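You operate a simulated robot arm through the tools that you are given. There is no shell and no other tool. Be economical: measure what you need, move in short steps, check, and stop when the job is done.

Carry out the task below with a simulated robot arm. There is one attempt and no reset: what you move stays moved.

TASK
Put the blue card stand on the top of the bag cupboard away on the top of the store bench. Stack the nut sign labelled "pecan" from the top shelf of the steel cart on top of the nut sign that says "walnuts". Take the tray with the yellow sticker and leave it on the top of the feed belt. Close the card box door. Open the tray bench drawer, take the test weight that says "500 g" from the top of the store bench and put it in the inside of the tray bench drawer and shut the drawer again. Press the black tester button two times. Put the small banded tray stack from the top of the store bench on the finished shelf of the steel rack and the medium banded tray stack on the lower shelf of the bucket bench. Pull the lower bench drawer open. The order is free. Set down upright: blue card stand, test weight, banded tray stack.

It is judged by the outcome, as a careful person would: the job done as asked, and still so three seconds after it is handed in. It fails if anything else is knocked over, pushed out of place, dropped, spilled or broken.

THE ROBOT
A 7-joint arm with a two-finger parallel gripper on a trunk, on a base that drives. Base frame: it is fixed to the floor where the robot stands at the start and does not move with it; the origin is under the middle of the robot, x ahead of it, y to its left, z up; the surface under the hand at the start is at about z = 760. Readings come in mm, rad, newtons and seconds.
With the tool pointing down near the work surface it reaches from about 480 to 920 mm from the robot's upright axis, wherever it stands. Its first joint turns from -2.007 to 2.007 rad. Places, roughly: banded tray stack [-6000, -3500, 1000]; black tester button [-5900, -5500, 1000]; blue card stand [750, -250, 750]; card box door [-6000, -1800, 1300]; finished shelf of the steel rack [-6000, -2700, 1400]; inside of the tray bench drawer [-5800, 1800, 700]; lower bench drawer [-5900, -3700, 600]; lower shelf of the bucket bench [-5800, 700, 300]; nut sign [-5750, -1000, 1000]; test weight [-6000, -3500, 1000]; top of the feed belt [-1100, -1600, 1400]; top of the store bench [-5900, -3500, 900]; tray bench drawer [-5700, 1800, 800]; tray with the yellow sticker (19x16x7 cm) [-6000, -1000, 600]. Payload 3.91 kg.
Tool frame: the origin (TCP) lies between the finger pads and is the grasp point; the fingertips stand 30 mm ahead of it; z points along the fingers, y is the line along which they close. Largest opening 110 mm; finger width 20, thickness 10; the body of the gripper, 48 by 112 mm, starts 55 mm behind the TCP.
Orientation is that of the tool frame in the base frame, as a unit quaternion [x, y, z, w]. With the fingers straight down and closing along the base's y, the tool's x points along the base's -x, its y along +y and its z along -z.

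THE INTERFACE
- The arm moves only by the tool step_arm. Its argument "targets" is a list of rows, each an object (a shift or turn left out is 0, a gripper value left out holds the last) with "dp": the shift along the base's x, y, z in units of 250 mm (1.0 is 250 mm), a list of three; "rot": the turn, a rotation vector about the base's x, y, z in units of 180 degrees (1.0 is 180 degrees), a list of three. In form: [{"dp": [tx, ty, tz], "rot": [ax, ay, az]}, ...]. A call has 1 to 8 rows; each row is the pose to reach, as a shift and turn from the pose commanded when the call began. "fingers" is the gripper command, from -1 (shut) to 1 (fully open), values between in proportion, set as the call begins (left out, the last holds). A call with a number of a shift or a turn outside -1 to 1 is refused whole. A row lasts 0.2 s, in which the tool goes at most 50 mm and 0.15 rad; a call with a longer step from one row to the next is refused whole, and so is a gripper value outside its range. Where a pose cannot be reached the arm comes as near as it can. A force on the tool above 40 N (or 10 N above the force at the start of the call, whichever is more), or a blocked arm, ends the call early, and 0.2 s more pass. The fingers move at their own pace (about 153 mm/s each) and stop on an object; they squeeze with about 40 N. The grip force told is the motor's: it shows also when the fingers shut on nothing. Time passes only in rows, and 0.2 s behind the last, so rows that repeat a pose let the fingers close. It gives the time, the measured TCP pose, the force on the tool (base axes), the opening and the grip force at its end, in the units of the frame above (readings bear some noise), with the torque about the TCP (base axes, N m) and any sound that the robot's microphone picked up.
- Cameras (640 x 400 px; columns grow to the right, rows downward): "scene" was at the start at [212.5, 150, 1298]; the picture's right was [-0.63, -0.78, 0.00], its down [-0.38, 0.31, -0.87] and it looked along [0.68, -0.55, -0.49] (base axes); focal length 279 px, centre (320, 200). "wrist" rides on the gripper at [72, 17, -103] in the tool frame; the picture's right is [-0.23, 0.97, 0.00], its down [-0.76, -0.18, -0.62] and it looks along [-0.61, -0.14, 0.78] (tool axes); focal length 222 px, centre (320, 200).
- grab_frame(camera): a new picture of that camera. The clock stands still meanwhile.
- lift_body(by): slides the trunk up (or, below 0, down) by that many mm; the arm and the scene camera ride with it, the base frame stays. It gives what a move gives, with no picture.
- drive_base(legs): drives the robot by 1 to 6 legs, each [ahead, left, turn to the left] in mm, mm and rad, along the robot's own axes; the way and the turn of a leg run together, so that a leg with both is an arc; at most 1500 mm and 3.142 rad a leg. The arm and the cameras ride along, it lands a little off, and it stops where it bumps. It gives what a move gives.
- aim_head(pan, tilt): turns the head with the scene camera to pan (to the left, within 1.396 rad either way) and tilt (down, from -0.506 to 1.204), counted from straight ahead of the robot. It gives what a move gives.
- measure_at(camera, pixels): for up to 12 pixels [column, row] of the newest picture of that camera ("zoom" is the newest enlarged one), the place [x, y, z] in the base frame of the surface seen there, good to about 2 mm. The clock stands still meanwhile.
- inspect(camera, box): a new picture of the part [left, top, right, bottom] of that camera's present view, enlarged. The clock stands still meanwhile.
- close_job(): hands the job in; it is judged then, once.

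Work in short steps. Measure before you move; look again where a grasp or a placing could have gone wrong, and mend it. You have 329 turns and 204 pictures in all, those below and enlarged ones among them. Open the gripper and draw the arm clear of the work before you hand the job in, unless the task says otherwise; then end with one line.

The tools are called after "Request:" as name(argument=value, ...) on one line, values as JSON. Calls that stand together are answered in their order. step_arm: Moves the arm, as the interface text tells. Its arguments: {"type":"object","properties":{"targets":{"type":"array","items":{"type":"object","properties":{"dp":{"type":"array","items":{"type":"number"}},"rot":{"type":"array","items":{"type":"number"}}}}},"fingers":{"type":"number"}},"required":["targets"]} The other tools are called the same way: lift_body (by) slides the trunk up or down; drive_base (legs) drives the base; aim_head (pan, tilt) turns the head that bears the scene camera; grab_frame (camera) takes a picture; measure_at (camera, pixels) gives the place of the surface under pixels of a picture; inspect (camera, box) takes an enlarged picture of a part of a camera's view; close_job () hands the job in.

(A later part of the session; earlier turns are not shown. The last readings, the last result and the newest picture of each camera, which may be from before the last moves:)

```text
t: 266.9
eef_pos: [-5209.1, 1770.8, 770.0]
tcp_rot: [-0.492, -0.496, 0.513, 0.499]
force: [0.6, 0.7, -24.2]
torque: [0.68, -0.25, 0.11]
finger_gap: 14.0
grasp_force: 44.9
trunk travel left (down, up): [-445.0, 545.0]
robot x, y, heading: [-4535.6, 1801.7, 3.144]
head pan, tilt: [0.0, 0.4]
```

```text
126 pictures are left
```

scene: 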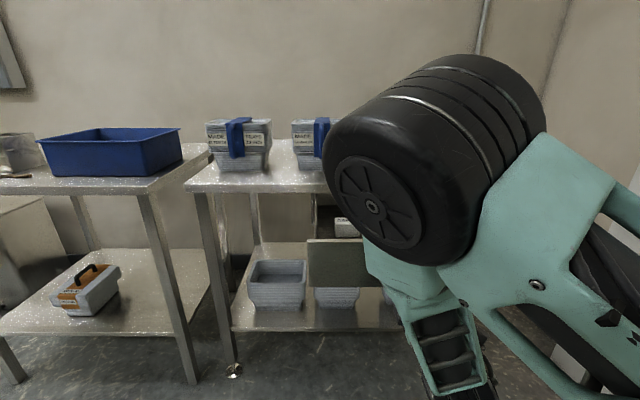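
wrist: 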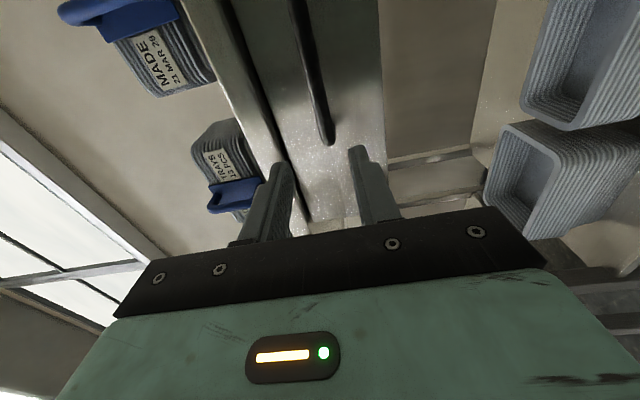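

The drawer has come out ~275 mm. I release and draw back, then look into it.

Request:
step_arm(targets=[{"dp": [0, 0, 0]}, {"dp": [0, 0, 0]}, {"dp": [0.15, 0, 0]}, {"dp": [0.3, 0, 0]}], fingers=-0.2)

Request:
drive_base(legs=[[-250, 0, 0]])

Request:
lift_body(by=400)

Request:
aim_head(pan=0.05, tilt=0.6)

Request:
grab_frame(camera="scene")

```text
t: 267.9
eef_pos: [-5155.6, 1755.1, 759.3]
tcp_rot: [-0.492, -0.494, 0.512, 0.501]
force: [-0.2, -0.2, -0.3]
torque: [-0.05, 0.03, 0.0]
finger_gap: 43.7
grasp_force: 0.0
out of reach, approached as far as the arm can: row 3, 4
trunk travel left (down, up): [-445.0, 545.0]
robot x, y, heading: [-4534.1, 1801.5, 3.142]
head pan, tilt: [0.0, 0.4]
```

```text
t: 269.7
eef_pos: [-4914.2, 1755.5, 757.7]
tcp_rot: [-0.493, -0.494, 0.512, 0.501]
force: [-0.3, -0.8, -0.2]
torque: [0.0, 0.0, 0.02]
finger_gap: 44.1
grasp_force: 0.1
trunk travel left (down, up): [-445.0, 545.0]
robot x, y, heading: [-4296.1, 1801.5, 3.137]
head pan, tilt: [0.0, 0.4]
```

```text
t: 273.5
eef_pos: [-4914.0, 1755.7, 1158.8]
tcp_rot: [-0.493, -0.494, 0.512, 0.501]
force: [-0.8, 0.1, -0.8]
torque: [0.01, 0.02, 0.01]
finger_gap: 44.0
grasp_force: 0.0
trunk travel left (down, up): [-845.0, 145.0]
robot x, y, heading: [-4292.2, 1803.1, 3.137]
head pan, tilt: [0.0, 0.4]
```

```text
t: 274.2
eef_pos: [-4913.9, 1754.5, 1158.6]
tcp_rot: [-0.494, -0.494, 0.512, 0.501]
force: [0.6, 0.0, 0.6]
torque: [-0.01, 0.03, 0.0]
finger_gap: 43.9
grasp_force: 0.1
trunk travel left (down, up): [-845.0, 145.0]
robot x, y, heading: [-4292.7, 1803.4, 3.14]
head pan, tilt: [0.051, 0.6]
```

```text
125 pictures are left
```

scene: 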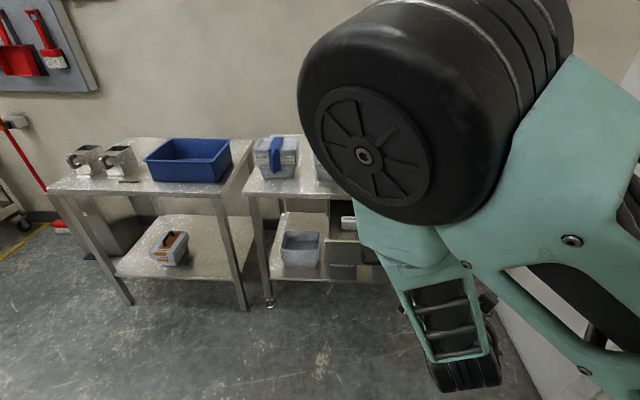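

The drawer is open. I bring the tool back to vertical (unpitch), extending slightly, then view the drawer.

Request:
step_arm(targets=[{"dp": [-0.05, 0, -0.05], "rot": [0, -0.046, 0]}, {"dp": [-0.1, 0, -0.1], "rot": [0, -0.092, 0]}, {"dp": [-0.15, 0, -0.15], "rot": [0, -0.138, 0]}, {"dp": [-0.2, 0, -0.2], "rot": [0, -0.184, 0]}, {"dp": [-0.25, 0, -0.2], "rot": [0, -0.23, 0]}, {"dp": [-0.3, 0, -0.2], "rot": [0, -0.276, 0]}, {"dp": [-0.35, 0, -0.2], "rot": [0, -0.322, 0]}, {"dp": [-0.4, 0, -0.2], "rot": [0, -0.368, 0]}])

Request:
step_arm(targets=[{"rot": [0, -0.046, 0]}, {"rot": [0, -0.092, 0]}, {"rot": [0, -0.132, 0]}])

Request:
grab_frame(camera="scene")

Request:
grab_frame(camera="wrist")

```text
t: 276.0
eef_pos: [-5013.7, 1756.6, 1107.8]
tcp_rot: [0.693, 0.687, -0.16, -0.15]
force: [-0.2, -0.5, -0.3]
torque: [0.02, 0.03, 0.04]
finger_gap: 44.4
grasp_force: 0.2
trunk travel left (down, up): [-845.0, 145.0]
robot x, y, heading: [-4290.4, 1800.6, 3.14]
head pan, tilt: [0.051, 0.6]
```

```text
t: 276.8
eef_pos: [-5013.3, 1755.0, 1107.9]
tcp_rot: [0.711, 0.703, -0.013, -0.005]
force: [-0.2, -0.4, -0.1]
torque: [0.0, 0.0, -0.01]
finger_gap: 44.2
grasp_force: 0.1
trunk travel left (down, up): [-845.0, 145.0]
robot x, y, heading: [-4290.4, 1801.3, 3.139]
head pan, tilt: [0.051, 0.6]
```

```text
124 pictures are left
```

scene: 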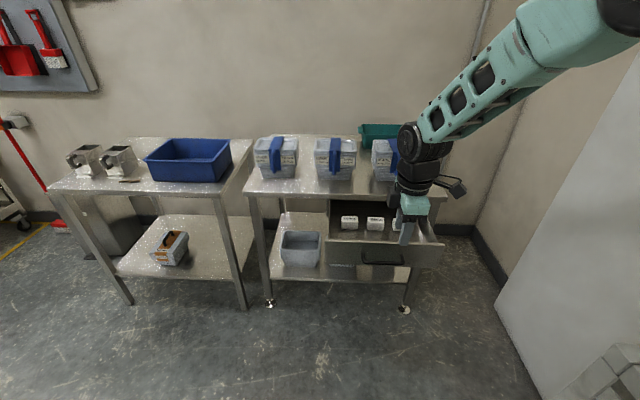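

```text
123 pictures are left
```

wrist: 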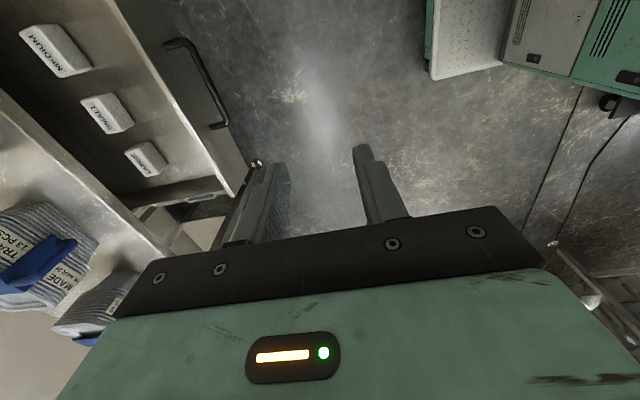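

The drawer is open, with labelled blocks at its back. I measure the interior for later.

Request:
measure_at(camera="wrist", pixels=[[55, 50], [105, 112], [147, 158], [120, 60], [160, 130], [175, 165], [190, 190], [215, 195], [200, 90], [130, 20], [80, 130]])

Request:
inspect(camera="scene", box=[310, 185, 460, 285])

Request:
measure_at(camera="zoom", pixels=[[100, 190], [300, 195], [90, 170], [520, 230], [300, 215], [165, 150], [280, 155], [200, 215], [250, 180], [60, 100], [75, 222]])

```text
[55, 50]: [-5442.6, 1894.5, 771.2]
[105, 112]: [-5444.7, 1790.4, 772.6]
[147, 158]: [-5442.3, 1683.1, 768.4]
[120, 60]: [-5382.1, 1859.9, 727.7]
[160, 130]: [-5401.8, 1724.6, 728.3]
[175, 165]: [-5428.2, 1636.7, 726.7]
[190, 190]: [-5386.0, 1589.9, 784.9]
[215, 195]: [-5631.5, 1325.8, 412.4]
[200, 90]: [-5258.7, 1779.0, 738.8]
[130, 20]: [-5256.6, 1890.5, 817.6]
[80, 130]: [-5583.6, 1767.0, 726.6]
```

```text
4.00 times, centred on (385, 235) of scene
```

zoom: 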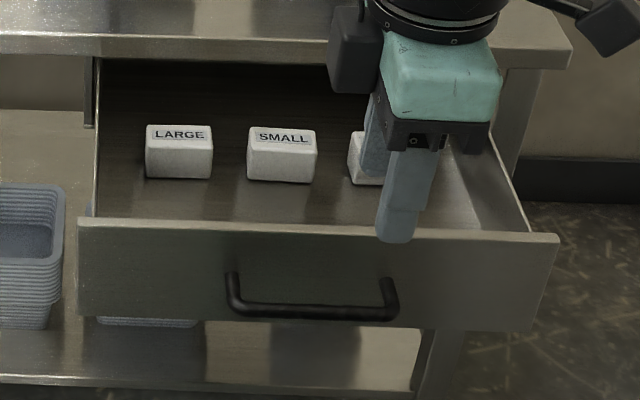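

```text
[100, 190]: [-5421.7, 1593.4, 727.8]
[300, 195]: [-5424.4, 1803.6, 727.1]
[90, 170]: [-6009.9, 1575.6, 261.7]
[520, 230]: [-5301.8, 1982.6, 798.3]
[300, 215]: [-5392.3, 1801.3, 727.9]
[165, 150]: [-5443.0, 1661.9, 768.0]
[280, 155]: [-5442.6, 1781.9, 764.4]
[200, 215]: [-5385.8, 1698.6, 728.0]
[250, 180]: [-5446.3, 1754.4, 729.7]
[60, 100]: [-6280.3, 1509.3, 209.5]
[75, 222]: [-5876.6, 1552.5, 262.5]
```

Drawer interior: floor z 728, free floor x −5430…−5275. Now to the cart: drive −y to about y=−1000 and look.

Request:
drive_base(legs=[[0, 1400, 0], [0, 1400, 0]])

Request:
lift_body(by=140)

Request:
aim_head(pan=0.1, tilt=0.6)

Request:
grab_frame(camera="scene")

```text
t: 290.4
eef_pos: [-4919.4, -1085.8, 1109.6]
tcp_rot: [0.692, 0.722, -0.014, -0.005]
force: [0.7, -0.4, 0.2]
torque: [-0.02, -0.01, -0.01]
finger_gap: 43.9
grasp_force: 0.1
trunk travel left (down, up): [-845.0, 145.0]
robot x, y, heading: [-4199.3, -1000.5, -3.092]
head pan, tilt: [0.051, 0.6]
```

```text
t: 292.1
eef_pos: [-4919.5, -1086.9, 1248.3]
tcp_rot: [0.692, 0.722, -0.013, -0.004]
force: [0.0, 0.2, -0.2]
torque: [-0.01, 0.01, 0.0]
finger_gap: 44.2
grasp_force: 0.0
trunk travel left (down, up): [-985.0, 5.0]
robot x, y, heading: [-4202.4, -1000.7, -3.094]
head pan, tilt: [0.051, 0.6]
```

```text
t: 292.7
eef_pos: [-4920.3, -1086.8, 1247.8]
tcp_rot: [0.692, 0.722, -0.013, -0.005]
force: [-0.1, 0.5, -0.5]
torque: [0.0, 0.01, -0.01]
finger_gap: 44.0
grasp_force: 0.0
trunk travel left (down, up): [-985.0, 5.0]
robot x, y, heading: [-4200.0, -1003.9, -3.088]
head pan, tilt: [0.099, 0.6]
```

```text
121 pictures are left
```

scene: 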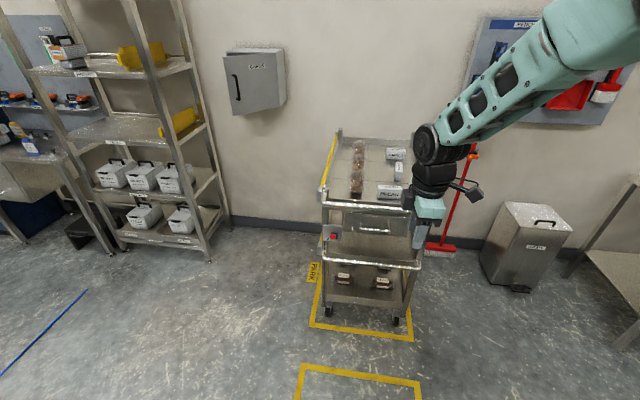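

Request:
inspect(camera="scene", box=[310, 120, 430, 220])

Request:
measure_at(camera="zoom", pixels=[[430, 380], [450, 185], [480, 250], [250, 180], [240, 370], [110, 400], [85, 200], [160, 250], [330, 330], [500, 150]])

```text
4.00 times, centred on (370, 170) of scene
```

zoom: 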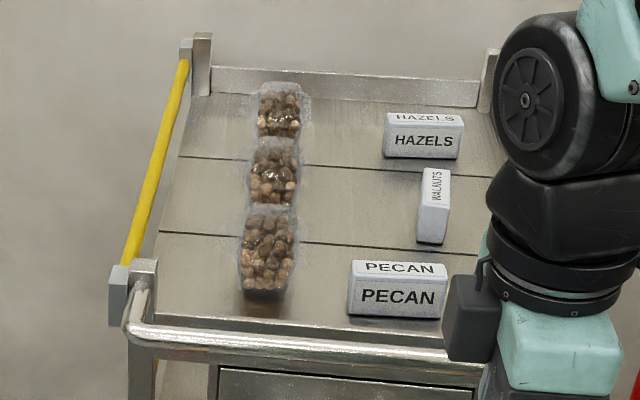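

```text
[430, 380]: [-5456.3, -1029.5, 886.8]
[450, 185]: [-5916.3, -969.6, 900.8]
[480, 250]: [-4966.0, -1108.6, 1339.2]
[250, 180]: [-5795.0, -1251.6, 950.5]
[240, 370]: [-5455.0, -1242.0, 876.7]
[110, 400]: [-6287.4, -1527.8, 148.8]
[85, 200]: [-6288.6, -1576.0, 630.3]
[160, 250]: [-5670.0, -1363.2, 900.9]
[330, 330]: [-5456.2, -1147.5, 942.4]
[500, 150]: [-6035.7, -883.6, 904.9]
```

PECAN sign (≈(-5600,-1060)) and WALNUTS sign (≈(-5820,-975), long axis along x) are on the top shelf z≈901. I drive up to the cart.

Request:
drive_base(legs=[[400, 0, -0.05], [400, 0, 0]])

Request:
aim_head(pan=0.0, tilt=0.85)

Request:
grab_frame(camera="scene")

Request:
grab_frame(camera="wrist")

```text
t: 297.2
eef_pos: [-5708.5, -1040.2, 1248.7]
tcp_rot: [0.717, 0.697, -0.013, -0.006]
force: [0.3, -0.9, 0.2]
torque: [-0.01, 0.0, 0.02]
finger_gap: 44.0
grasp_force: 0.0
trunk travel left (down, up): [-985.0, 5.0]
robot x, y, heading: [-4989.4, -1000.3, 3.118]
head pan, tilt: [0.099, 0.6]
```

```text
t: 298.0
eef_pos: [-5709.5, -1040.5, 1248.3]
tcp_rot: [0.717, 0.697, -0.014, -0.006]
force: [0.2, -0.4, -0.3]
torque: [0.02, 0.03, -0.01]
finger_gap: 44.0
grasp_force: 0.0
trunk travel left (down, up): [-985.0, 5.0]
robot x, y, heading: [-4988.3, -1004.1, 3.126]
head pan, tilt: [0.0, 0.85]
```

```text
119 pictures are left
```

scene: 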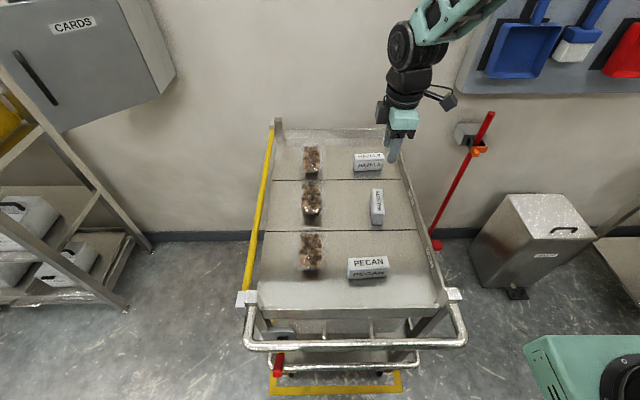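

```text
118 pictures are left
```

wrist: 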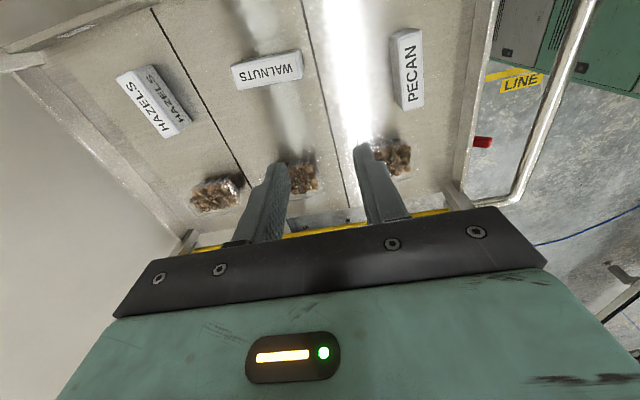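

Request:
inspect(camera="wrist", box=[220, 10, 440, 120])

Request:
measure_at(camera="zoom", pixels=[[512, 62], [585, 62], [530, 282], [590, 282], [550, 170], [40, 175], [225, 120], [50, 225], [235, 200], [140, 170]])

Request:
measure_at(camera="scene", pixels=[[350, 277], [387, 277], [350, 262], [371, 222], [383, 222], [371, 200], [383, 192]])

```text
2.91 times, centred on (330, 65) of wrist
```

zoom: 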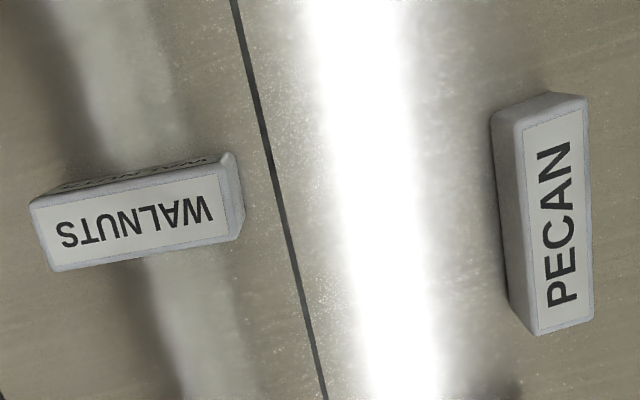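

```text
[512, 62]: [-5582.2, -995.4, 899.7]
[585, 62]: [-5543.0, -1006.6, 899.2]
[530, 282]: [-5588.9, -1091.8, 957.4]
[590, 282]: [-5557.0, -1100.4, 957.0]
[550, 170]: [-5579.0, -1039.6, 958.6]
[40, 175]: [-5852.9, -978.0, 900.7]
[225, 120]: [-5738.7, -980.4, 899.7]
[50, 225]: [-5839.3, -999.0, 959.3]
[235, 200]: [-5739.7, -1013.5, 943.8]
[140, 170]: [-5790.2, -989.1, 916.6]
```

```text
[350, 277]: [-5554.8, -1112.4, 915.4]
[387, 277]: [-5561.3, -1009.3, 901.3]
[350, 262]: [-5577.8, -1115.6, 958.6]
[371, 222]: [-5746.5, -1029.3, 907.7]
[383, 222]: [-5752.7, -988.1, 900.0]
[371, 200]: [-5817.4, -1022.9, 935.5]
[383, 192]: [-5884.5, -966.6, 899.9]
```

Request:
measure_at(camera="zoom", pixels=[[527, 135], [583, 110], [543, 328], [590, 310], [556, 220], [36, 210], [55, 262], [220, 175], [232, 228], [135, 218]])

```text
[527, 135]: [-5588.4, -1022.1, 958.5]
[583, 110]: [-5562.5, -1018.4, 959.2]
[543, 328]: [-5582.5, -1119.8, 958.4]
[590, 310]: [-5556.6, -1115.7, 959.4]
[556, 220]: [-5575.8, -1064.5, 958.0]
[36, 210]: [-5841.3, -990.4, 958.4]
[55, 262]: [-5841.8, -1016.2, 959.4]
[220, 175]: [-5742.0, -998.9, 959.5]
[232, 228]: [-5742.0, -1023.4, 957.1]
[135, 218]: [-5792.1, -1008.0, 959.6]
```

PECAN centre (-5572,-1068), WALNUTS centre (-5792,-1007), both 58 mm tall (top 958). I move over the PECAN sign and align.

Request:
step_arm(targets=[{"dp": [0.18, -0.03, 0], "rot": [0.0035, -0.009, 0.0285]}, {"dp": [0.36, -0.07, 0], "rot": [0.0035, -0.009, 0.0285]}, {"dp": [0.55, -0.11, 0], "rot": [0.0035, -0.009, 0.0285]}, {"dp": [0.55, -0.11, -0.2], "rot": [0.0035, -0.009, 0.0285]}, {"dp": [0.55, -0.11, -0.4], "rot": [0.0035, -0.009, 0.0285]}, {"dp": [0.55, -0.11, -0.6], "rot": [0.0035, -0.009, 0.0285]}, {"dp": [0.55, -0.11, -0.8], "rot": [0.0035, -0.009, 0.0285]}], fingers=0.6)

Request:
grab_frame(camera="wrist")

```text
t: 299.6
eef_pos: [-5570.4, -1068.8, 1047.3]
tcp_rot: [0.684, 0.729, 0.0, 0.002]
force: [0.5, 0.5, 0.7]
torque: [0.0, 0.0, -0.02]
finger_gap: 88.1
grasp_force: 0.0
trunk travel left (down, up): [-985.0, 5.0]
robot x, y, heading: [-4986.4, -1005.7, 3.125]
head pan, tilt: [0.0, 0.85]
```

```text
116 pictures are left
```

wrist: 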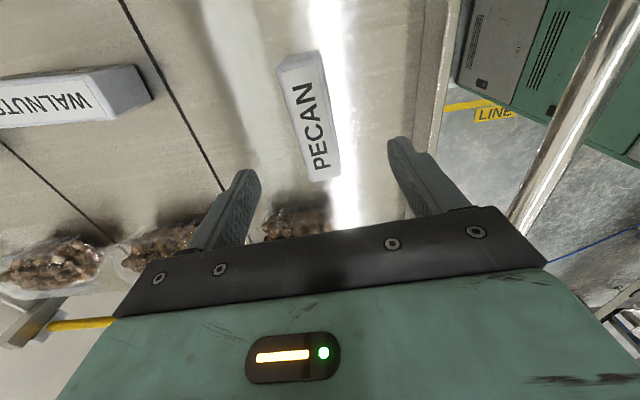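

Descend and grip.

Request:
step_arm(targets=[{"dp": [-0.004, 0, -0.16]}, {"dp": [-0.004, 0, -0.32]}, {"dp": [-0.004, 0, -0.428]}, {"dp": [-0.004, 0, -0.428]}])

Request:
step_arm(targets=[{"dp": [0, 0, 0]}, {"dp": [0, 0, 0]}, {"dp": [0, 0, 0]}], fingers=-1)

Request:
step_arm(targets=[{"dp": [0, 0, 0.05]}, {"dp": [0, 0, 0.2]}, {"dp": [0, 0, 0.4]}, {"dp": [0, 0, 0.6]}, {"dp": [0, 0, 0.6]}])

Request:
grab_frame(camera="wrist")

```text
t: 300.6
eef_pos: [-5573.5, -1067.2, 940.7]
tcp_rot: [0.684, 0.73, 0.0, 0.002]
force: [0.3, 0.3, -0.1]
torque: [0.0, -0.03, -0.01]
finger_gap: 88.0
grasp_force: 0.0
trunk travel left (down, up): [-985.0, 5.0]
robot x, y, heading: [-4989.8, -1003.1, 3.123]
head pan, tilt: [0.0, 0.85]
```

```text
t: 301.4
eef_pos: [-5573.7, -1067.9, 941.4]
tcp_rot: [0.684, 0.729, 0.0, 0.002]
force: [-0.3, 0.6, 0.3]
torque: [-0.1, 0.04, 0.02]
finger_gap: 35.4
grasp_force: 40.3
trunk travel left (down, up): [-985.0, 5.0]
robot x, y, heading: [-4986.2, -1002.7, 3.12]
head pan, tilt: [0.0, 0.85]
```

```text
t: 302.6
eef_pos: [-5570.5, -1070.7, 1093.8]
tcp_rot: [0.684, 0.729, 0.001, 0.002]
force: [0.5, 0.3, -1.8]
torque: [-0.02, -0.01, 0.01]
finger_gap: 35.5
grasp_force: 40.1
trunk travel left (down, up): [-985.0, 5.0]
robot x, y, heading: [-4984.5, -1003.4, 3.124]
head pan, tilt: [0.0, 0.85]
```

```text
115 pictures are left
```

wrist: 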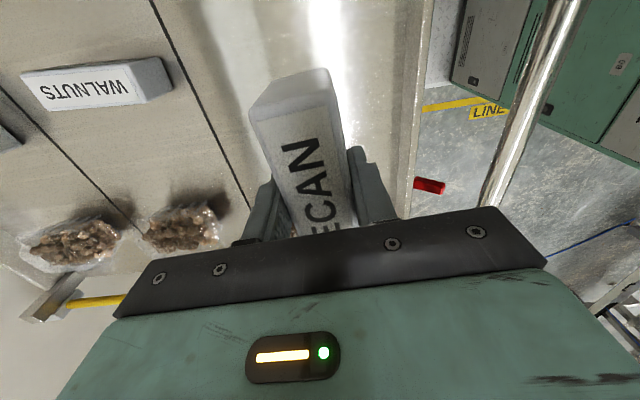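

Held. I move over WALNUTS while yawing −98°.

Request:
step_arm(targets=[{"dp": [-0.1, 0.03, 0], "rot": [0, 0, -0.0455]}, {"dp": [-0.2, 0.06, 0], "rot": [0, 0, -0.091]}, {"dp": [-0.3, 0.09, 0], "rot": [0, 0, -0.1365]}, {"dp": [-0.4, 0.12, 0], "rot": [0, 0, -0.182]}, {"dp": [-0.5, 0.15, 0], "rot": [0, 0, -0.2275]}, {"dp": [-0.6, 0.18, 0], "rot": [0, 0, -0.273]}, {"dp": [-0.7, 0.21, 0], "rot": [0, 0, -0.3185]}, {"dp": [-0.8, 0.24, 0], "rot": [0, 0, -0.364]}])

Request:
step_arm(targets=[{"dp": [-0.08, 0.01, 0], "rot": [0, 0, -0.0455]}, {"dp": [-0.08, 0.01, 0], "rot": [0, 0, -0.091]}, {"dp": [-0.08, 0.01, 0], "rot": [0, 0, -0.1365]}, {"dp": [-0.08, 0.01, 0], "rot": [0, 0, -0.1816]}])

Request:
grab_frame(camera="wrist")

Request:
inspect(camera="scene", box=[310, 110, 450, 250])

```text
t: 304.4
eef_pos: [-5769.7, -1007.8, 1091.9]
tcp_rot: [0.971, 0.24, -0.001, 0.002]
force: [0.1, -0.5, -1.1]
torque: [0.03, 0.02, 0.01]
finger_gap: 35.6
grasp_force: 39.8
trunk travel left (down, up): [-985.0, 5.0]
robot x, y, heading: [-4984.5, -1001.5, 3.127]
head pan, tilt: [0.0, 0.85]
```

```text
t: 305.4
eef_pos: [-5792.8, -1005.6, 1091.8]
tcp_rot: [0.999, -0.041, -0.001, 0.002]
force: [0.3, 0.0, -0.9]
torque: [0.01, 0.0, 0.0]
finger_gap: 35.4
grasp_force: 40.4
trunk travel left (down, up): [-985.0, 5.0]
robot x, y, heading: [-4986.5, -1001.8, 3.127]
head pan, tilt: [0.0, 0.85]
```

```text
114 pictures are left
```

wrist: 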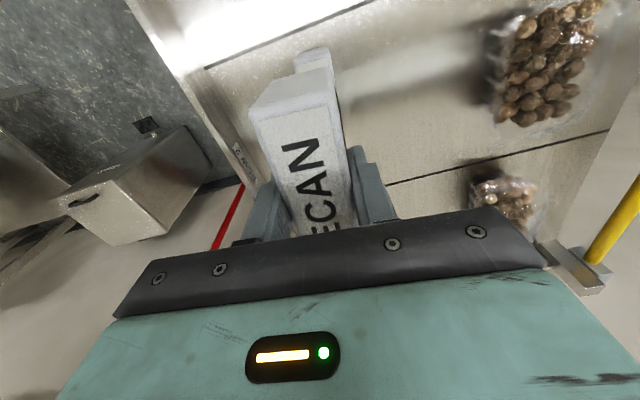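

```text
2.86 times, centred on (380, 180) of scene
```

zoom: 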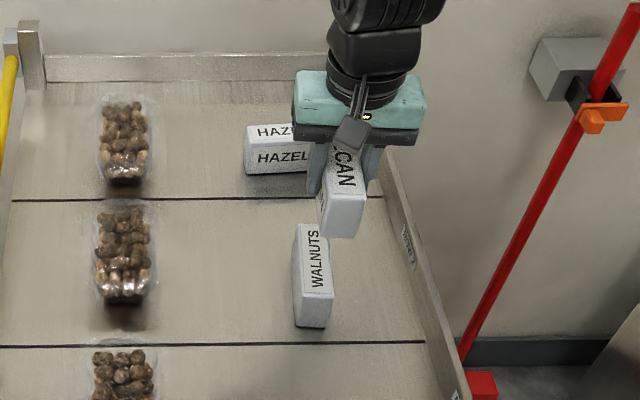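

Request:
measure_at(camera="zoom", pixels=[[300, 228], [327, 240], [302, 290], [330, 290], [315, 260], [325, 190], [362, 195], [328, 232], [360, 235]])

```text
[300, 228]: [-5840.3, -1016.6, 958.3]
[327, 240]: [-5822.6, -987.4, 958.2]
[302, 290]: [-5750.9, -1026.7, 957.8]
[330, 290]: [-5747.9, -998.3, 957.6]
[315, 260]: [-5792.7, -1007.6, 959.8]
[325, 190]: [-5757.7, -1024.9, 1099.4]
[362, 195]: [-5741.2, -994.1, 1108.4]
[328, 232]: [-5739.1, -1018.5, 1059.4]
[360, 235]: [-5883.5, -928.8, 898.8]
```

Alignment is good. Lower until contact.

Request:
step_arm(targets=[{"dp": [0, -0.006, -0.15]}, {"dp": [0, -0.006, -0.3]}, {"dp": [0, -0.006, -0.35]}, {"dp": [0, -0.006, -0.36]}, {"dp": [0, -0.006, -0.366]}, {"dp": [0, -0.006, -0.372]}, {"dp": [0, -0.006, -0.378]}, {"dp": [0, -0.006, -0.384]}])

Request:
inspect(camera="scene", box=[340, 150, 420, 240])

```text
t: 307.2
eef_pos: [-5793.7, -1005.8, 997.8]
tcp_rot: [0.999, -0.04, -0.004, 0.001]
force: [1.5, 2.6, 31.6]
torque: [0.13, -0.03, -0.04]
finger_gap: 35.8
grasp_force: 39.8
trunk travel left (down, up): [-985.0, 5.0]
robot x, y, heading: [-4987.0, -1002.6, 3.124]
head pan, tilt: [0.0, 0.85]
```

```text
4.44 times, centred on (380, 195) of scene
```

zoom: 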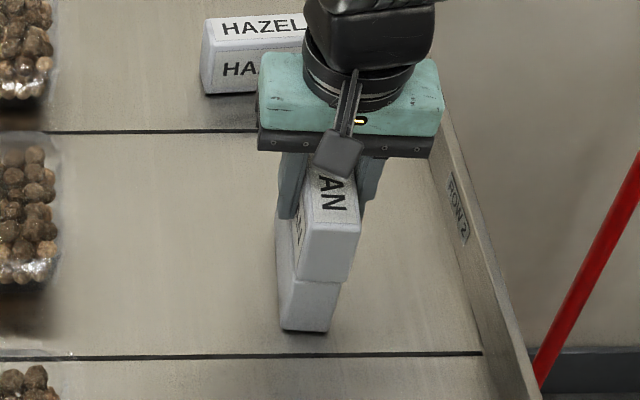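

Contact. I relieve the force, release and rise.

Request:
step_arm(targets=[{"dp": [0, 0, 0.012]}, {"dp": [0, 0, 0.012]}, {"dp": [0, 0, 0.012]}], fingers=0.0)

Request:
step_arm(targets=[{"dp": [0, 0, 0.1]}, {"dp": [0, 0, 0.3]}, {"dp": [0, 0, 0.5]}, {"dp": [0, 0, 0.7]}])

Request:
inspect(camera="scene", box=[320, 130, 440, 240])

Request:
grab_frame(camera="wrist")

```text
t: 308.0
eef_pos: [-5792.8, -1006.7, 998.2]
tcp_rot: [0.999, -0.04, -0.001, 0.001]
force: [-0.5, -0.1, 0.3]
torque: [0.02, -0.03, -0.01]
finger_gap: 55.0
grasp_force: 0.0
trunk travel left (down, up): [-985.0, 5.0]
robot x, y, heading: [-4987.9, -1002.8, 3.123]
head pan, tilt: [0.0, 0.85]
```

```text
t: 309.0
eef_pos: [-5793.4, -1007.0, 1170.0]
tcp_rot: [0.999, -0.039, -0.001, 0.001]
force: [-1.0, -0.6, -0.1]
torque: [0.01, -0.05, 0.02]
finger_gap: 54.9
grasp_force: 0.0
trunk travel left (down, up): [-985.0, 5.0]
robot x, y, heading: [-4988.2, -1004.3, 3.132]
head pan, tilt: [0.0, 0.85]
```

```text
3.64 times, centred on (380, 185) of scene
```

zoom: 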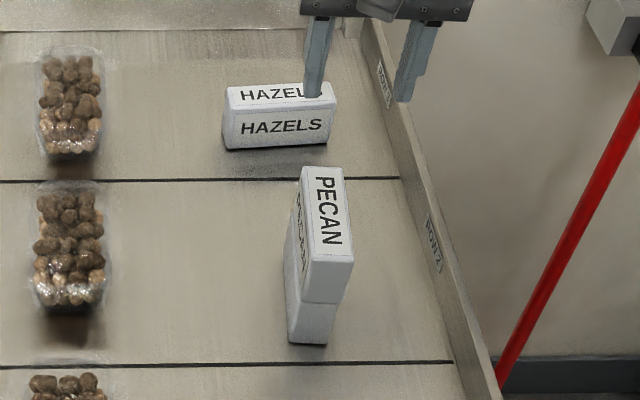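

```text
110 pictures are left
```

wrist: 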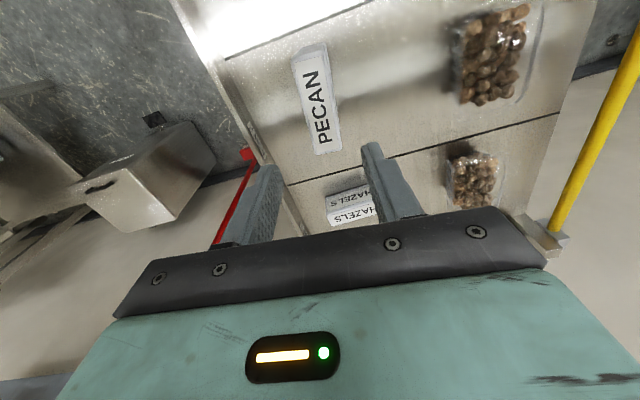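

PECAN is stacked on WALNUTS. Next, the card box door near (-6000,-1800,1300): I back off a bit and look.

Request:
drive_base(legs=[[-450, 0, 0], [0, 350, 0]])

Request:
aim_head(pan=0.3, tilt=0.3)

Request:
grab_frame(camera="scene")

```text
t: 313.6
eef_pos: [-5348.6, -1364.5, 1169.7]
tcp_rot: [0.999, -0.038, -0.001, 0.002]
force: [1.2, 0.6, -0.3]
torque: [-0.01, 0.04, 0.02]
finger_gap: 54.7
grasp_force: 0.0
trunk travel left (down, up): [-985.0, 5.0]
robot x, y, heading: [-4542.4, -1360.8, 3.125]
head pan, tilt: [0.0, 0.85]
```

```text
t: 314.6
eef_pos: [-5349.0, -1364.0, 1170.8]
tcp_rot: [0.999, -0.038, 0.0, 0.002]
force: [-0.4, 0.2, 0.1]
torque: [-0.01, -0.01, 0.0]
finger_gap: 55.0
grasp_force: 0.1
trunk travel left (down, up): [-985.0, 5.0]
robot x, y, heading: [-4544.8, -1356.0, 3.127]
head pan, tilt: [0.3, 0.3]
```

```text
109 pictures are left
```

scene: 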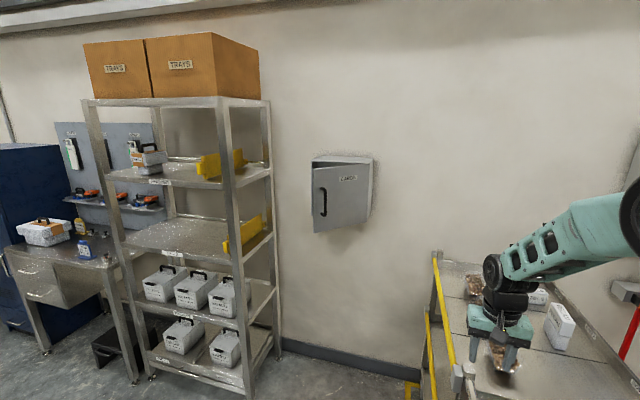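

Request:
inspect(camera="scene", box=[290, 135, 400, 245])

Request:
measure_at(camera="scene", pixels=[[314, 175], [314, 228], [365, 190], [365, 215], [340, 200], [322, 195], [325, 160], [370, 165], [345, 210], [267, 165]])

```text
3.64 times, centred on (345, 190) of scene
```

zoom: 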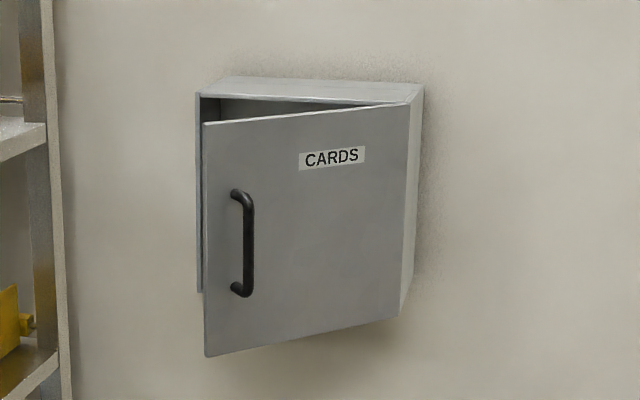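

```text
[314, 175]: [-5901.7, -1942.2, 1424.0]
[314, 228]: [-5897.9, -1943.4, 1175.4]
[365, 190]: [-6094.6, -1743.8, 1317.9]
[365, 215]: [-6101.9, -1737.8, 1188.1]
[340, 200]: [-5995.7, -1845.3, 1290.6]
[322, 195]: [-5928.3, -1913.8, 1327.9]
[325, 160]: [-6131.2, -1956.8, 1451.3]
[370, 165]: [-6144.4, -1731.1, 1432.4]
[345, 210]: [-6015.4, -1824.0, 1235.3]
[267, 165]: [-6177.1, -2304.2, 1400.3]
```

The door stands ~45° open (hinge ≈(-6105,-1735), free edge ≈(-5898,-1945), z 1175–1430). I'll push it with closed fingers pointing −x. First drive left and pitch the tool horizontal.

Request:
drive_base(legs=[[0, 525, 0.015]])

Request:
step_arm(targets=[{"dp": [0, 0, 0], "rot": [0, 0.046, 0]}, {"dp": [0, 0, 0.03], "rot": [0, 0.092, 0]}, {"dp": [0, 0, 0.06], "rot": [0, 0.138, 0]}, {"dp": [0, 0, 0.1], "rot": [0, 0.184, 0]}, {"dp": [0, 0, 0.2], "rot": [0, 0.23, 0]}, {"dp": [0, 0, 0.3], "rot": [0, 0.276, 0]}, {"dp": [0, 0, 0.4], "rot": [0, 0.322, 0]}, {"dp": [0, 0, 0.5], "rot": [0, 0.368, 0]}], fingers=-1)

Request:
step_arm(targets=[{"rot": [0, 0.046, 0]}, {"rot": [0, 0.092, 0]}, {"rot": [0, 0.13, 0]}])

Request:
drive_base(legs=[[500, 0, 0]])

Request:
aim_head(pan=0.1, tilt=0.4)

Request:
grab_frame(camera="scene")

```text
t: 317.6
eef_pos: [-5352.3, -1897.2, 1168.7]
tcp_rot: [0.999, -0.033, -0.001, 0.001]
force: [0.7, 0.0, -0.4]
torque: [0.0, 0.02, 0.01]
finger_gap: 55.0
grasp_force: 0.1
trunk travel left (down, up): [-985.0, 5.0]
robot x, y, heading: [-4547.7, -1885.0, 3.141]
head pan, tilt: [0.3, 0.3]
```

```text
t: 319.4
eef_pos: [-5354.1, -1897.5, 1294.5]
tcp_rot: [0.835, -0.026, -0.549, 0.019]
force: [0.4, 0.4, -0.2]
torque: [0.01, 0.02, -0.01]
finger_gap: 0.0
grasp_force: 37.5
trunk travel left (down, up): [-985.0, 5.0]
robot x, y, heading: [-4549.8, -1883.8, 3.135]
head pan, tilt: [0.3, 0.3]
```

```text
t: 320.2
eef_pos: [-5352.5, -1896.3, 1294.6]
tcp_rot: [0.707, -0.022, -0.706, 0.026]
force: [-0.1, 0.4, 0.0]
torque: [-0.05, -0.03, 0.0]
finger_gap: 0.0
grasp_force: 37.8
trunk travel left (down, up): [-985.0, 5.0]
robot x, y, heading: [-4550.6, -1886.1, 3.139]
head pan, tilt: [0.3, 0.3]
```

```text
t: 323.1
eef_pos: [-5838.5, -1890.4, 1293.2]
tcp_rot: [0.708, -0.024, -0.706, 0.023]
force: [0.2, -0.2, 0.2]
torque: [-0.03, -0.03, 0.0]
finger_gap: 0.1
grasp_force: 37.9
trunk travel left (down, up): [-985.0, 5.0]
robot x, y, heading: [-5033.7, -1874.0, 3.132]
head pan, tilt: [0.3, 0.3]
```

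```text
t: 323.8
eef_pos: [-5838.4, -1891.0, 1293.3]
tcp_rot: [0.708, -0.024, -0.705, 0.022]
force: [-0.1, 0.3, -0.4]
torque: [0.01, 0.0, 0.02]
finger_gap: 0.0
grasp_force: 37.8
trunk travel left (down, up): [-985.0, 5.0]
robot x, y, heading: [-5034.7, -1880.7, 3.131]
head pan, tilt: [0.099, 0.4]
```

```text
107 pictures are left
```

scene: 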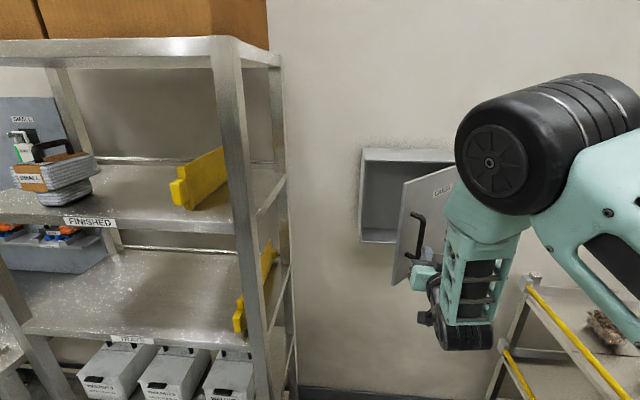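

The handle may be in the way at this height, so I drop to z≈1200 (below the handle), y≈-1860, then push −x.

Request:
step_arm(targets=[{"dp": [0, 0.06, -0.15]}, {"dp": [0, 0.12, -0.3]}, {"dp": [0, 0.12, -0.38]}, {"dp": [-0.15, 0.12, -0.38]}, {"dp": [-0.3, 0.12, -0.38]}])

Request:
inspect(camera="scene", box=[350, 130, 510, 330])

```text
t: 325.0
eef_pos: [-5918.8, -1861.3, 1196.2]
tcp_rot: [0.708, -0.024, -0.705, 0.023]
force: [-0.3, -0.6, 0.1]
torque: [0.01, 0.0, -0.02]
finger_gap: 0.0
grasp_force: 38.3
trunk travel left (down, up): [-985.0, 5.0]
robot x, y, heading: [-5033.2, -1877.4, 3.134]
head pan, tilt: [0.099, 0.4]
```

```text
2.00 times, centred on (430, 230) of scene
```

zoom: 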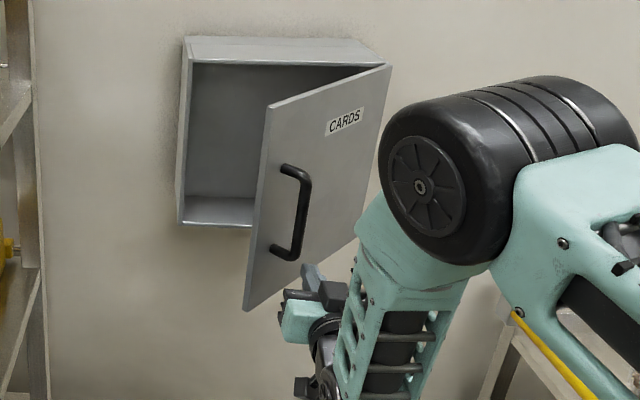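

The fingers are below the handle. I push by driving forward in small legs.

Request:
drive_base(legs=[[90, 0, 0]])

Request:
drive_base(legs=[[45, 0, 0]])

Request:
inspect(camera="scene", box=[350, 100, 510, 300])

```text
t: 326.1
eef_pos: [-6006.0, -1858.6, 1196.4]
tcp_rot: [0.708, -0.025, -0.706, 0.023]
force: [-0.4, 0.1, 0.7]
torque: [0.01, -0.02, -0.01]
finger_gap: 0.2
grasp_force: 37.4
trunk travel left (down, up): [-985.0, 5.0]
robot x, y, heading: [-5126.0, -1879.4, 3.134]
head pan, tilt: [0.099, 0.4]
```

```text
t: 327.0
eef_pos: [-6053.5, -1858.6, 1195.1]
tcp_rot: [0.708, -0.024, -0.706, 0.023]
force: [0.2, -0.3, 0.4]
torque: [-0.01, -0.04, -0.02]
finger_gap: 0.0
grasp_force: 38.1
trunk travel left (down, up): [-985.0, 5.0]
robot x, y, heading: [-5166.6, -1880.6, 3.128]
head pan, tilt: [0.099, 0.4]
```

```text
2.00 times, centred on (430, 200) of scene
```

zoom: 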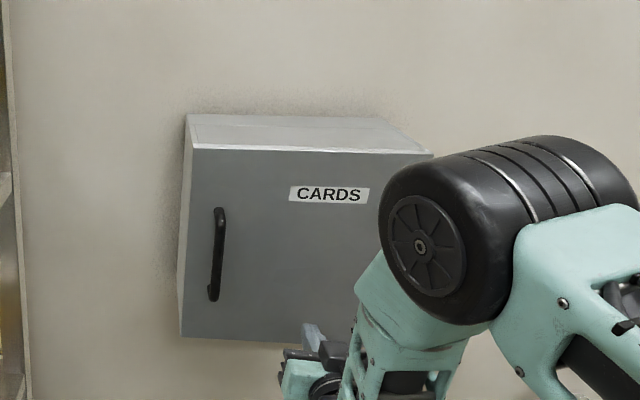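

It looks nearly closed. I measure the door plane.

Request:
measure_at(camera="zoom", pixels=[[200, 200], [195, 320], [260, 250], [340, 250], [340, 170], [187, 250]])

```text
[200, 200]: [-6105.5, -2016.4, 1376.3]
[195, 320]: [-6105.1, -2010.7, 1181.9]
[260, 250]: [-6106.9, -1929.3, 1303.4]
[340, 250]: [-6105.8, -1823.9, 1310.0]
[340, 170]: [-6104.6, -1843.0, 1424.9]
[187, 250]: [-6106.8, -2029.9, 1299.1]
```

The door plane is uniform at x=-6105: closed. I back off and look at the cart's lower shelves for the yellow-sticker tray.

Request:
drive_base(legs=[[-550, 0, 0], [0, -800, 0]])

Request:
lift_body(by=-400)

Request:
aim_head(pan=0.1, tilt=0.4)

Request:
grab_frame(camera="scene")

```text
t: 334.1
eef_pos: [-5499.8, -1063.0, 1195.9]
tcp_rot: [0.708, -0.025, -0.705, 0.022]
force: [0.0, 0.7, 0.2]
torque: [0.0, -0.01, 0.04]
finger_gap: 0.0
grasp_force: 37.8
trunk travel left (down, up): [-985.0, 5.0]
robot x, y, heading: [-4613.0, -1085.4, 3.132]
head pan, tilt: [0.099, 0.4]
```

```text
t: 335.7
eef_pos: [-5504.8, -1061.6, 1072.2]
tcp_rot: [-0.699, 0.027, 0.715, -0.024]
force: [-5.1, 0.9, 1.5]
torque: [-0.03, 0.36, -0.11]
finger_gap: 0.0
grasp_force: 37.5
trunk travel left (down, up): [-850.0, 140.0]
robot x, y, heading: [-4615.8, -1083.5, 3.135]
head pan, tilt: [0.099, 0.4]
stopped: the force on the tool passed its limit at 67 N (the readings are from after the stop); the commanded pose is now the measured one
```

```text
t: 336.3
eef_pos: [-5504.4, -1062.4, 1072.1]
tcp_rot: [-0.699, 0.028, 0.714, -0.023]
force: [-2.1, -0.3, 0.2]
torque: [-0.03, 0.13, -0.05]
finger_gap: 0.0
grasp_force: 37.5
trunk travel left (down, up): [-850.0, 140.0]
robot x, y, heading: [-4616.0, -1085.3, 3.127]
head pan, tilt: [0.099, 0.4]
```

```text
104 pictures are left
```

scene: 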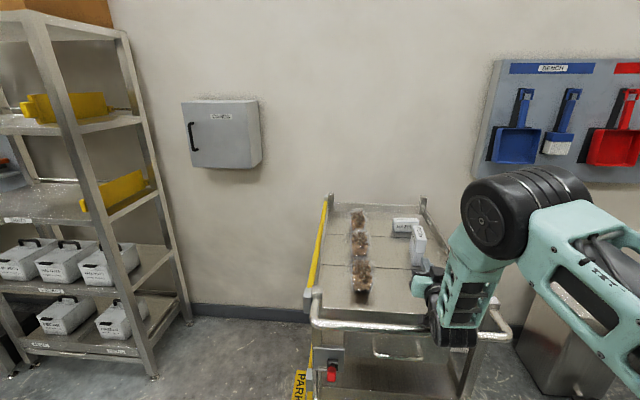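

The wrist touched the cart's push handle as I lowered — my mistake. I raise and back off straight away, then check the cart.

Request:
lift_body(by=100)

Request:
drive_base(legs=[[-300, 0, 0]])

Request:
grab_frame(camera="scene")

Request:
inspect(camera="scene", box=[300, 180, 460, 300])

```text
t: 337.6
eef_pos: [-5503.4, -1062.9, 1172.2]
tcp_rot: [-0.699, 0.026, 0.714, -0.023]
force: [-0.8, -0.8, 0.7]
torque: [-0.01, -0.03, -0.01]
finger_gap: 0.0
grasp_force: 38.1
trunk travel left (down, up): [-950.0, 40.0]
robot x, y, heading: [-4616.0, -1090.1, 3.129]
head pan, tilt: [0.099, 0.4]
```

```text
t: 339.7
eef_pos: [-5199.7, -1075.3, 1172.1]
tcp_rot: [-0.699, 0.023, 0.714, -0.028]
force: [0.0, 0.4, 0.1]
torque: [0.0, -0.03, 0.03]
finger_gap: 0.0
grasp_force: 37.7
trunk travel left (down, up): [-950.0, 40.0]
robot x, y, heading: [-4313.1, -1085.4, -3.14]
head pan, tilt: [0.099, 0.4]
```

```text
103 pictures are left
```

scene: 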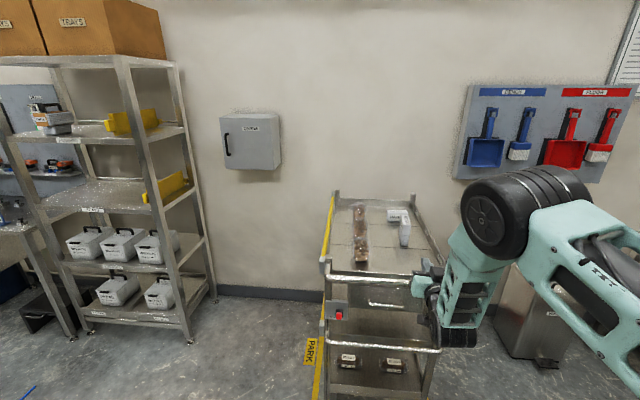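

```text
3.33 times, centred on (380, 240) of scene
```

zoom: 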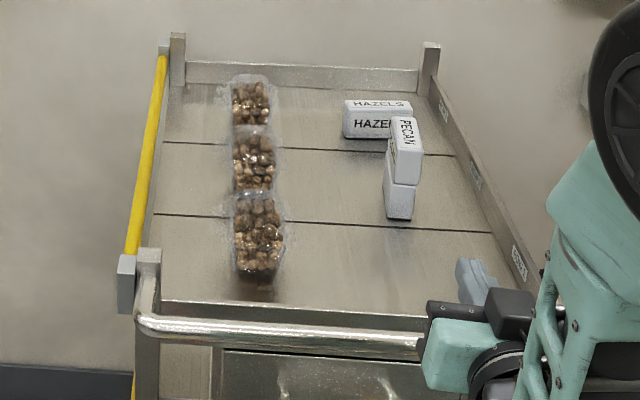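

The stack still stands. I measure whether the cart moved (WALNUTS end was x≈-5739, y≈-1012; handle front x≈-5456).

Request:
measure_at(camera="zoom", pixels=[[388, 200], [400, 205], [410, 200], [400, 140], [270, 345], [395, 170], [160, 160]])

Request:
measure_at(camera="scene", pixels=[[335, 225], [410, 300], [335, 345], [350, 360], [390, 292]])

```text
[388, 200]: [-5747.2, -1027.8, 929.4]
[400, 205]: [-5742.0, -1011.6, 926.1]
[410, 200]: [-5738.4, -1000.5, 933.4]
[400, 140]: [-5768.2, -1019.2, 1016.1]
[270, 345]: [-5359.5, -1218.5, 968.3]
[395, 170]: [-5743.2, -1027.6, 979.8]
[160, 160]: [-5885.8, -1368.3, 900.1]
```

```text
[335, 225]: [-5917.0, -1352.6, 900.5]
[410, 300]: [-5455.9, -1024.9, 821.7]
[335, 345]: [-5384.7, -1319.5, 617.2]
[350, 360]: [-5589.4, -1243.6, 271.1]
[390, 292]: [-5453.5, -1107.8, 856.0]
```

The cart didn't move. Now, clear of it by 130 mm, I lower the trunk to look onto the middle shelf.

Request:
lift_body(by=-400)

Request:
aim_head(pan=0.05, tilt=0.3)

Request:
grab_frame(camera="scene")

Request:
inspect(camera="scene", box=[280, 180, 460, 340])

```text
t: 343.5
eef_pos: [-5200.2, -1076.2, 772.1]
tcp_rot: [-0.699, 0.023, 0.714, -0.029]
force: [0.1, -0.4, -0.6]
torque: [0.02, -0.03, 0.01]
finger_gap: 0.0
grasp_force: 37.4
trunk travel left (down, up): [-550.0, 440.0]
robot x, y, heading: [-4314.0, -1085.8, -3.14]
head pan, tilt: [0.099, 0.4]
```

```text
t: 344.2
eef_pos: [-5201.1, -1074.5, 771.9]
tcp_rot: [-0.699, 0.022, 0.714, -0.029]
force: [-0.4, -0.4, 0.3]
torque: [0.0, 0.02, 0.01]
finger_gap: 0.0
grasp_force: 38.3
trunk travel left (down, up): [-550.0, 440.0]
robot x, y, heading: [-4309.5, -1085.8, -3.139]
head pan, tilt: [0.051, 0.3]
```

```text
101 pictures are left
```

scene: 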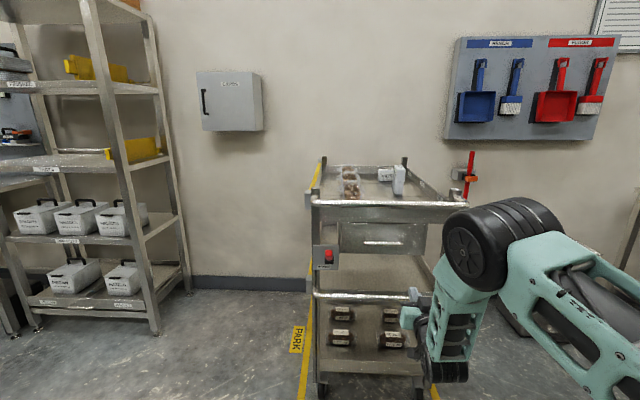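

```text
2.50 times, centred on (370, 260) of scene
```

zoom: 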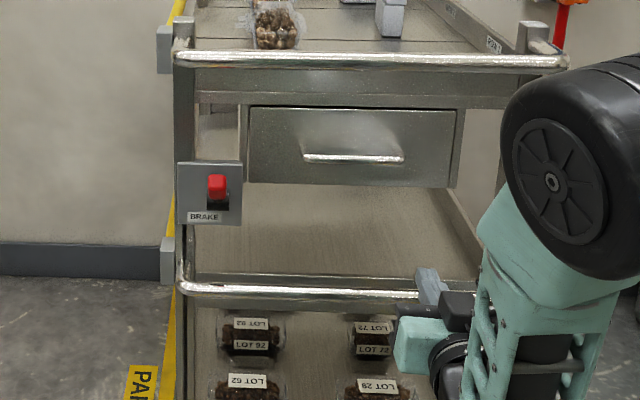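

The tray isn't visible from here (probably at the back of the middle shelf). I look from the cart's −y side.

Request:
drive_base(legs=[[0, 850, 0], [550, 0, 0]])

Request:
aim_head(pan=-0.7, tilt=0.4)

Request:
grab_frame(camera="scene")

```text
t: 351.5
eef_pos: [-5714.7, -2012.5, 771.3]
tcp_rot: [-0.699, 0.007, 0.713, -0.044]
force: [0.2, 0.3, -0.5]
torque: [0.0, -0.04, 0.0]
finger_gap: 0.0
grasp_force: 37.8
trunk travel left (down, up): [-550.0, 440.0]
robot x, y, heading: [-4827.3, -1982.5, -3.098]
head pan, tilt: [0.051, 0.3]
```

```text
t: 352.6
eef_pos: [-5715.2, -2011.6, 771.9]
tcp_rot: [-0.699, 0.007, 0.713, -0.045]
force: [-0.5, 0.1, -0.3]
torque: [0.03, -0.02, 0.01]
finger_gap: 0.0
grasp_force: 37.8
trunk travel left (down, up): [-550.0, 440.0]
robot x, y, heading: [-4828.8, -1980.7, -3.098]
head pan, tilt: [-0.7, 0.4]
```

```text
99 pictures are left
```

scene: 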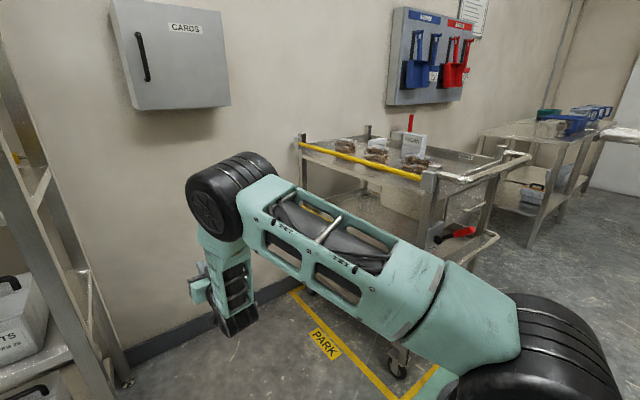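

The arm blocks the view. I back off and turn to face +y so the cart lies to the left of the arm.

Request:
drive_base(legs=[[-350, 0, 0], [0, 0, -1.6]])

Request:
aim_head(pan=1.0, tilt=0.3)

Request:
grab_frame(camera="scene")

```text
t: 358.8
eef_pos: [-4459.9, -1078.3, 771.1]
tcp_rot: [-0.477, 0.512, 0.524, 0.486]
force: [-0.3, -0.4, -0.5]
torque: [0.0, 0.0, 0.03]
finger_gap: 0.0
grasp_force: 37.7
trunk travel left (down, up): [-550.0, 440.0]
robot x, y, heading: [-4476.5, -1968.3, 1.568]
head pan, tilt: [-0.7, 0.4]
```

```text
t: 360.5
eef_pos: [-4460.6, -1077.8, 770.6]
tcp_rot: [-0.477, 0.512, 0.524, 0.486]
force: [-0.5, 0.3, -0.5]
torque: [0.03, 0.02, 0.04]
finger_gap: 0.0
grasp_force: 37.2
trunk travel left (down, up): [-550.0, 440.0]
robot x, y, heading: [-4474.7, -1963.7, 1.566]
head pan, tilt: [1.0, 0.3]
```

```text
98 pictures are left
```

scene: 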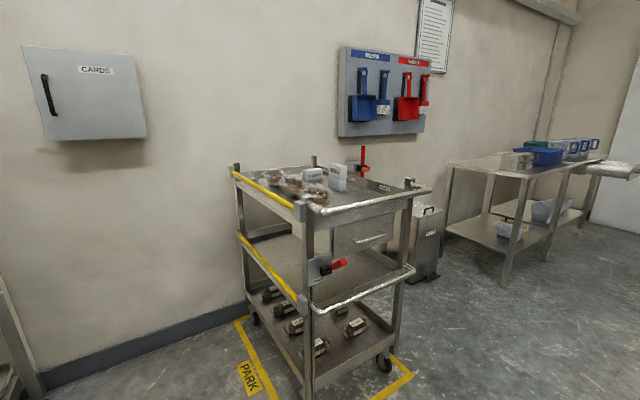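

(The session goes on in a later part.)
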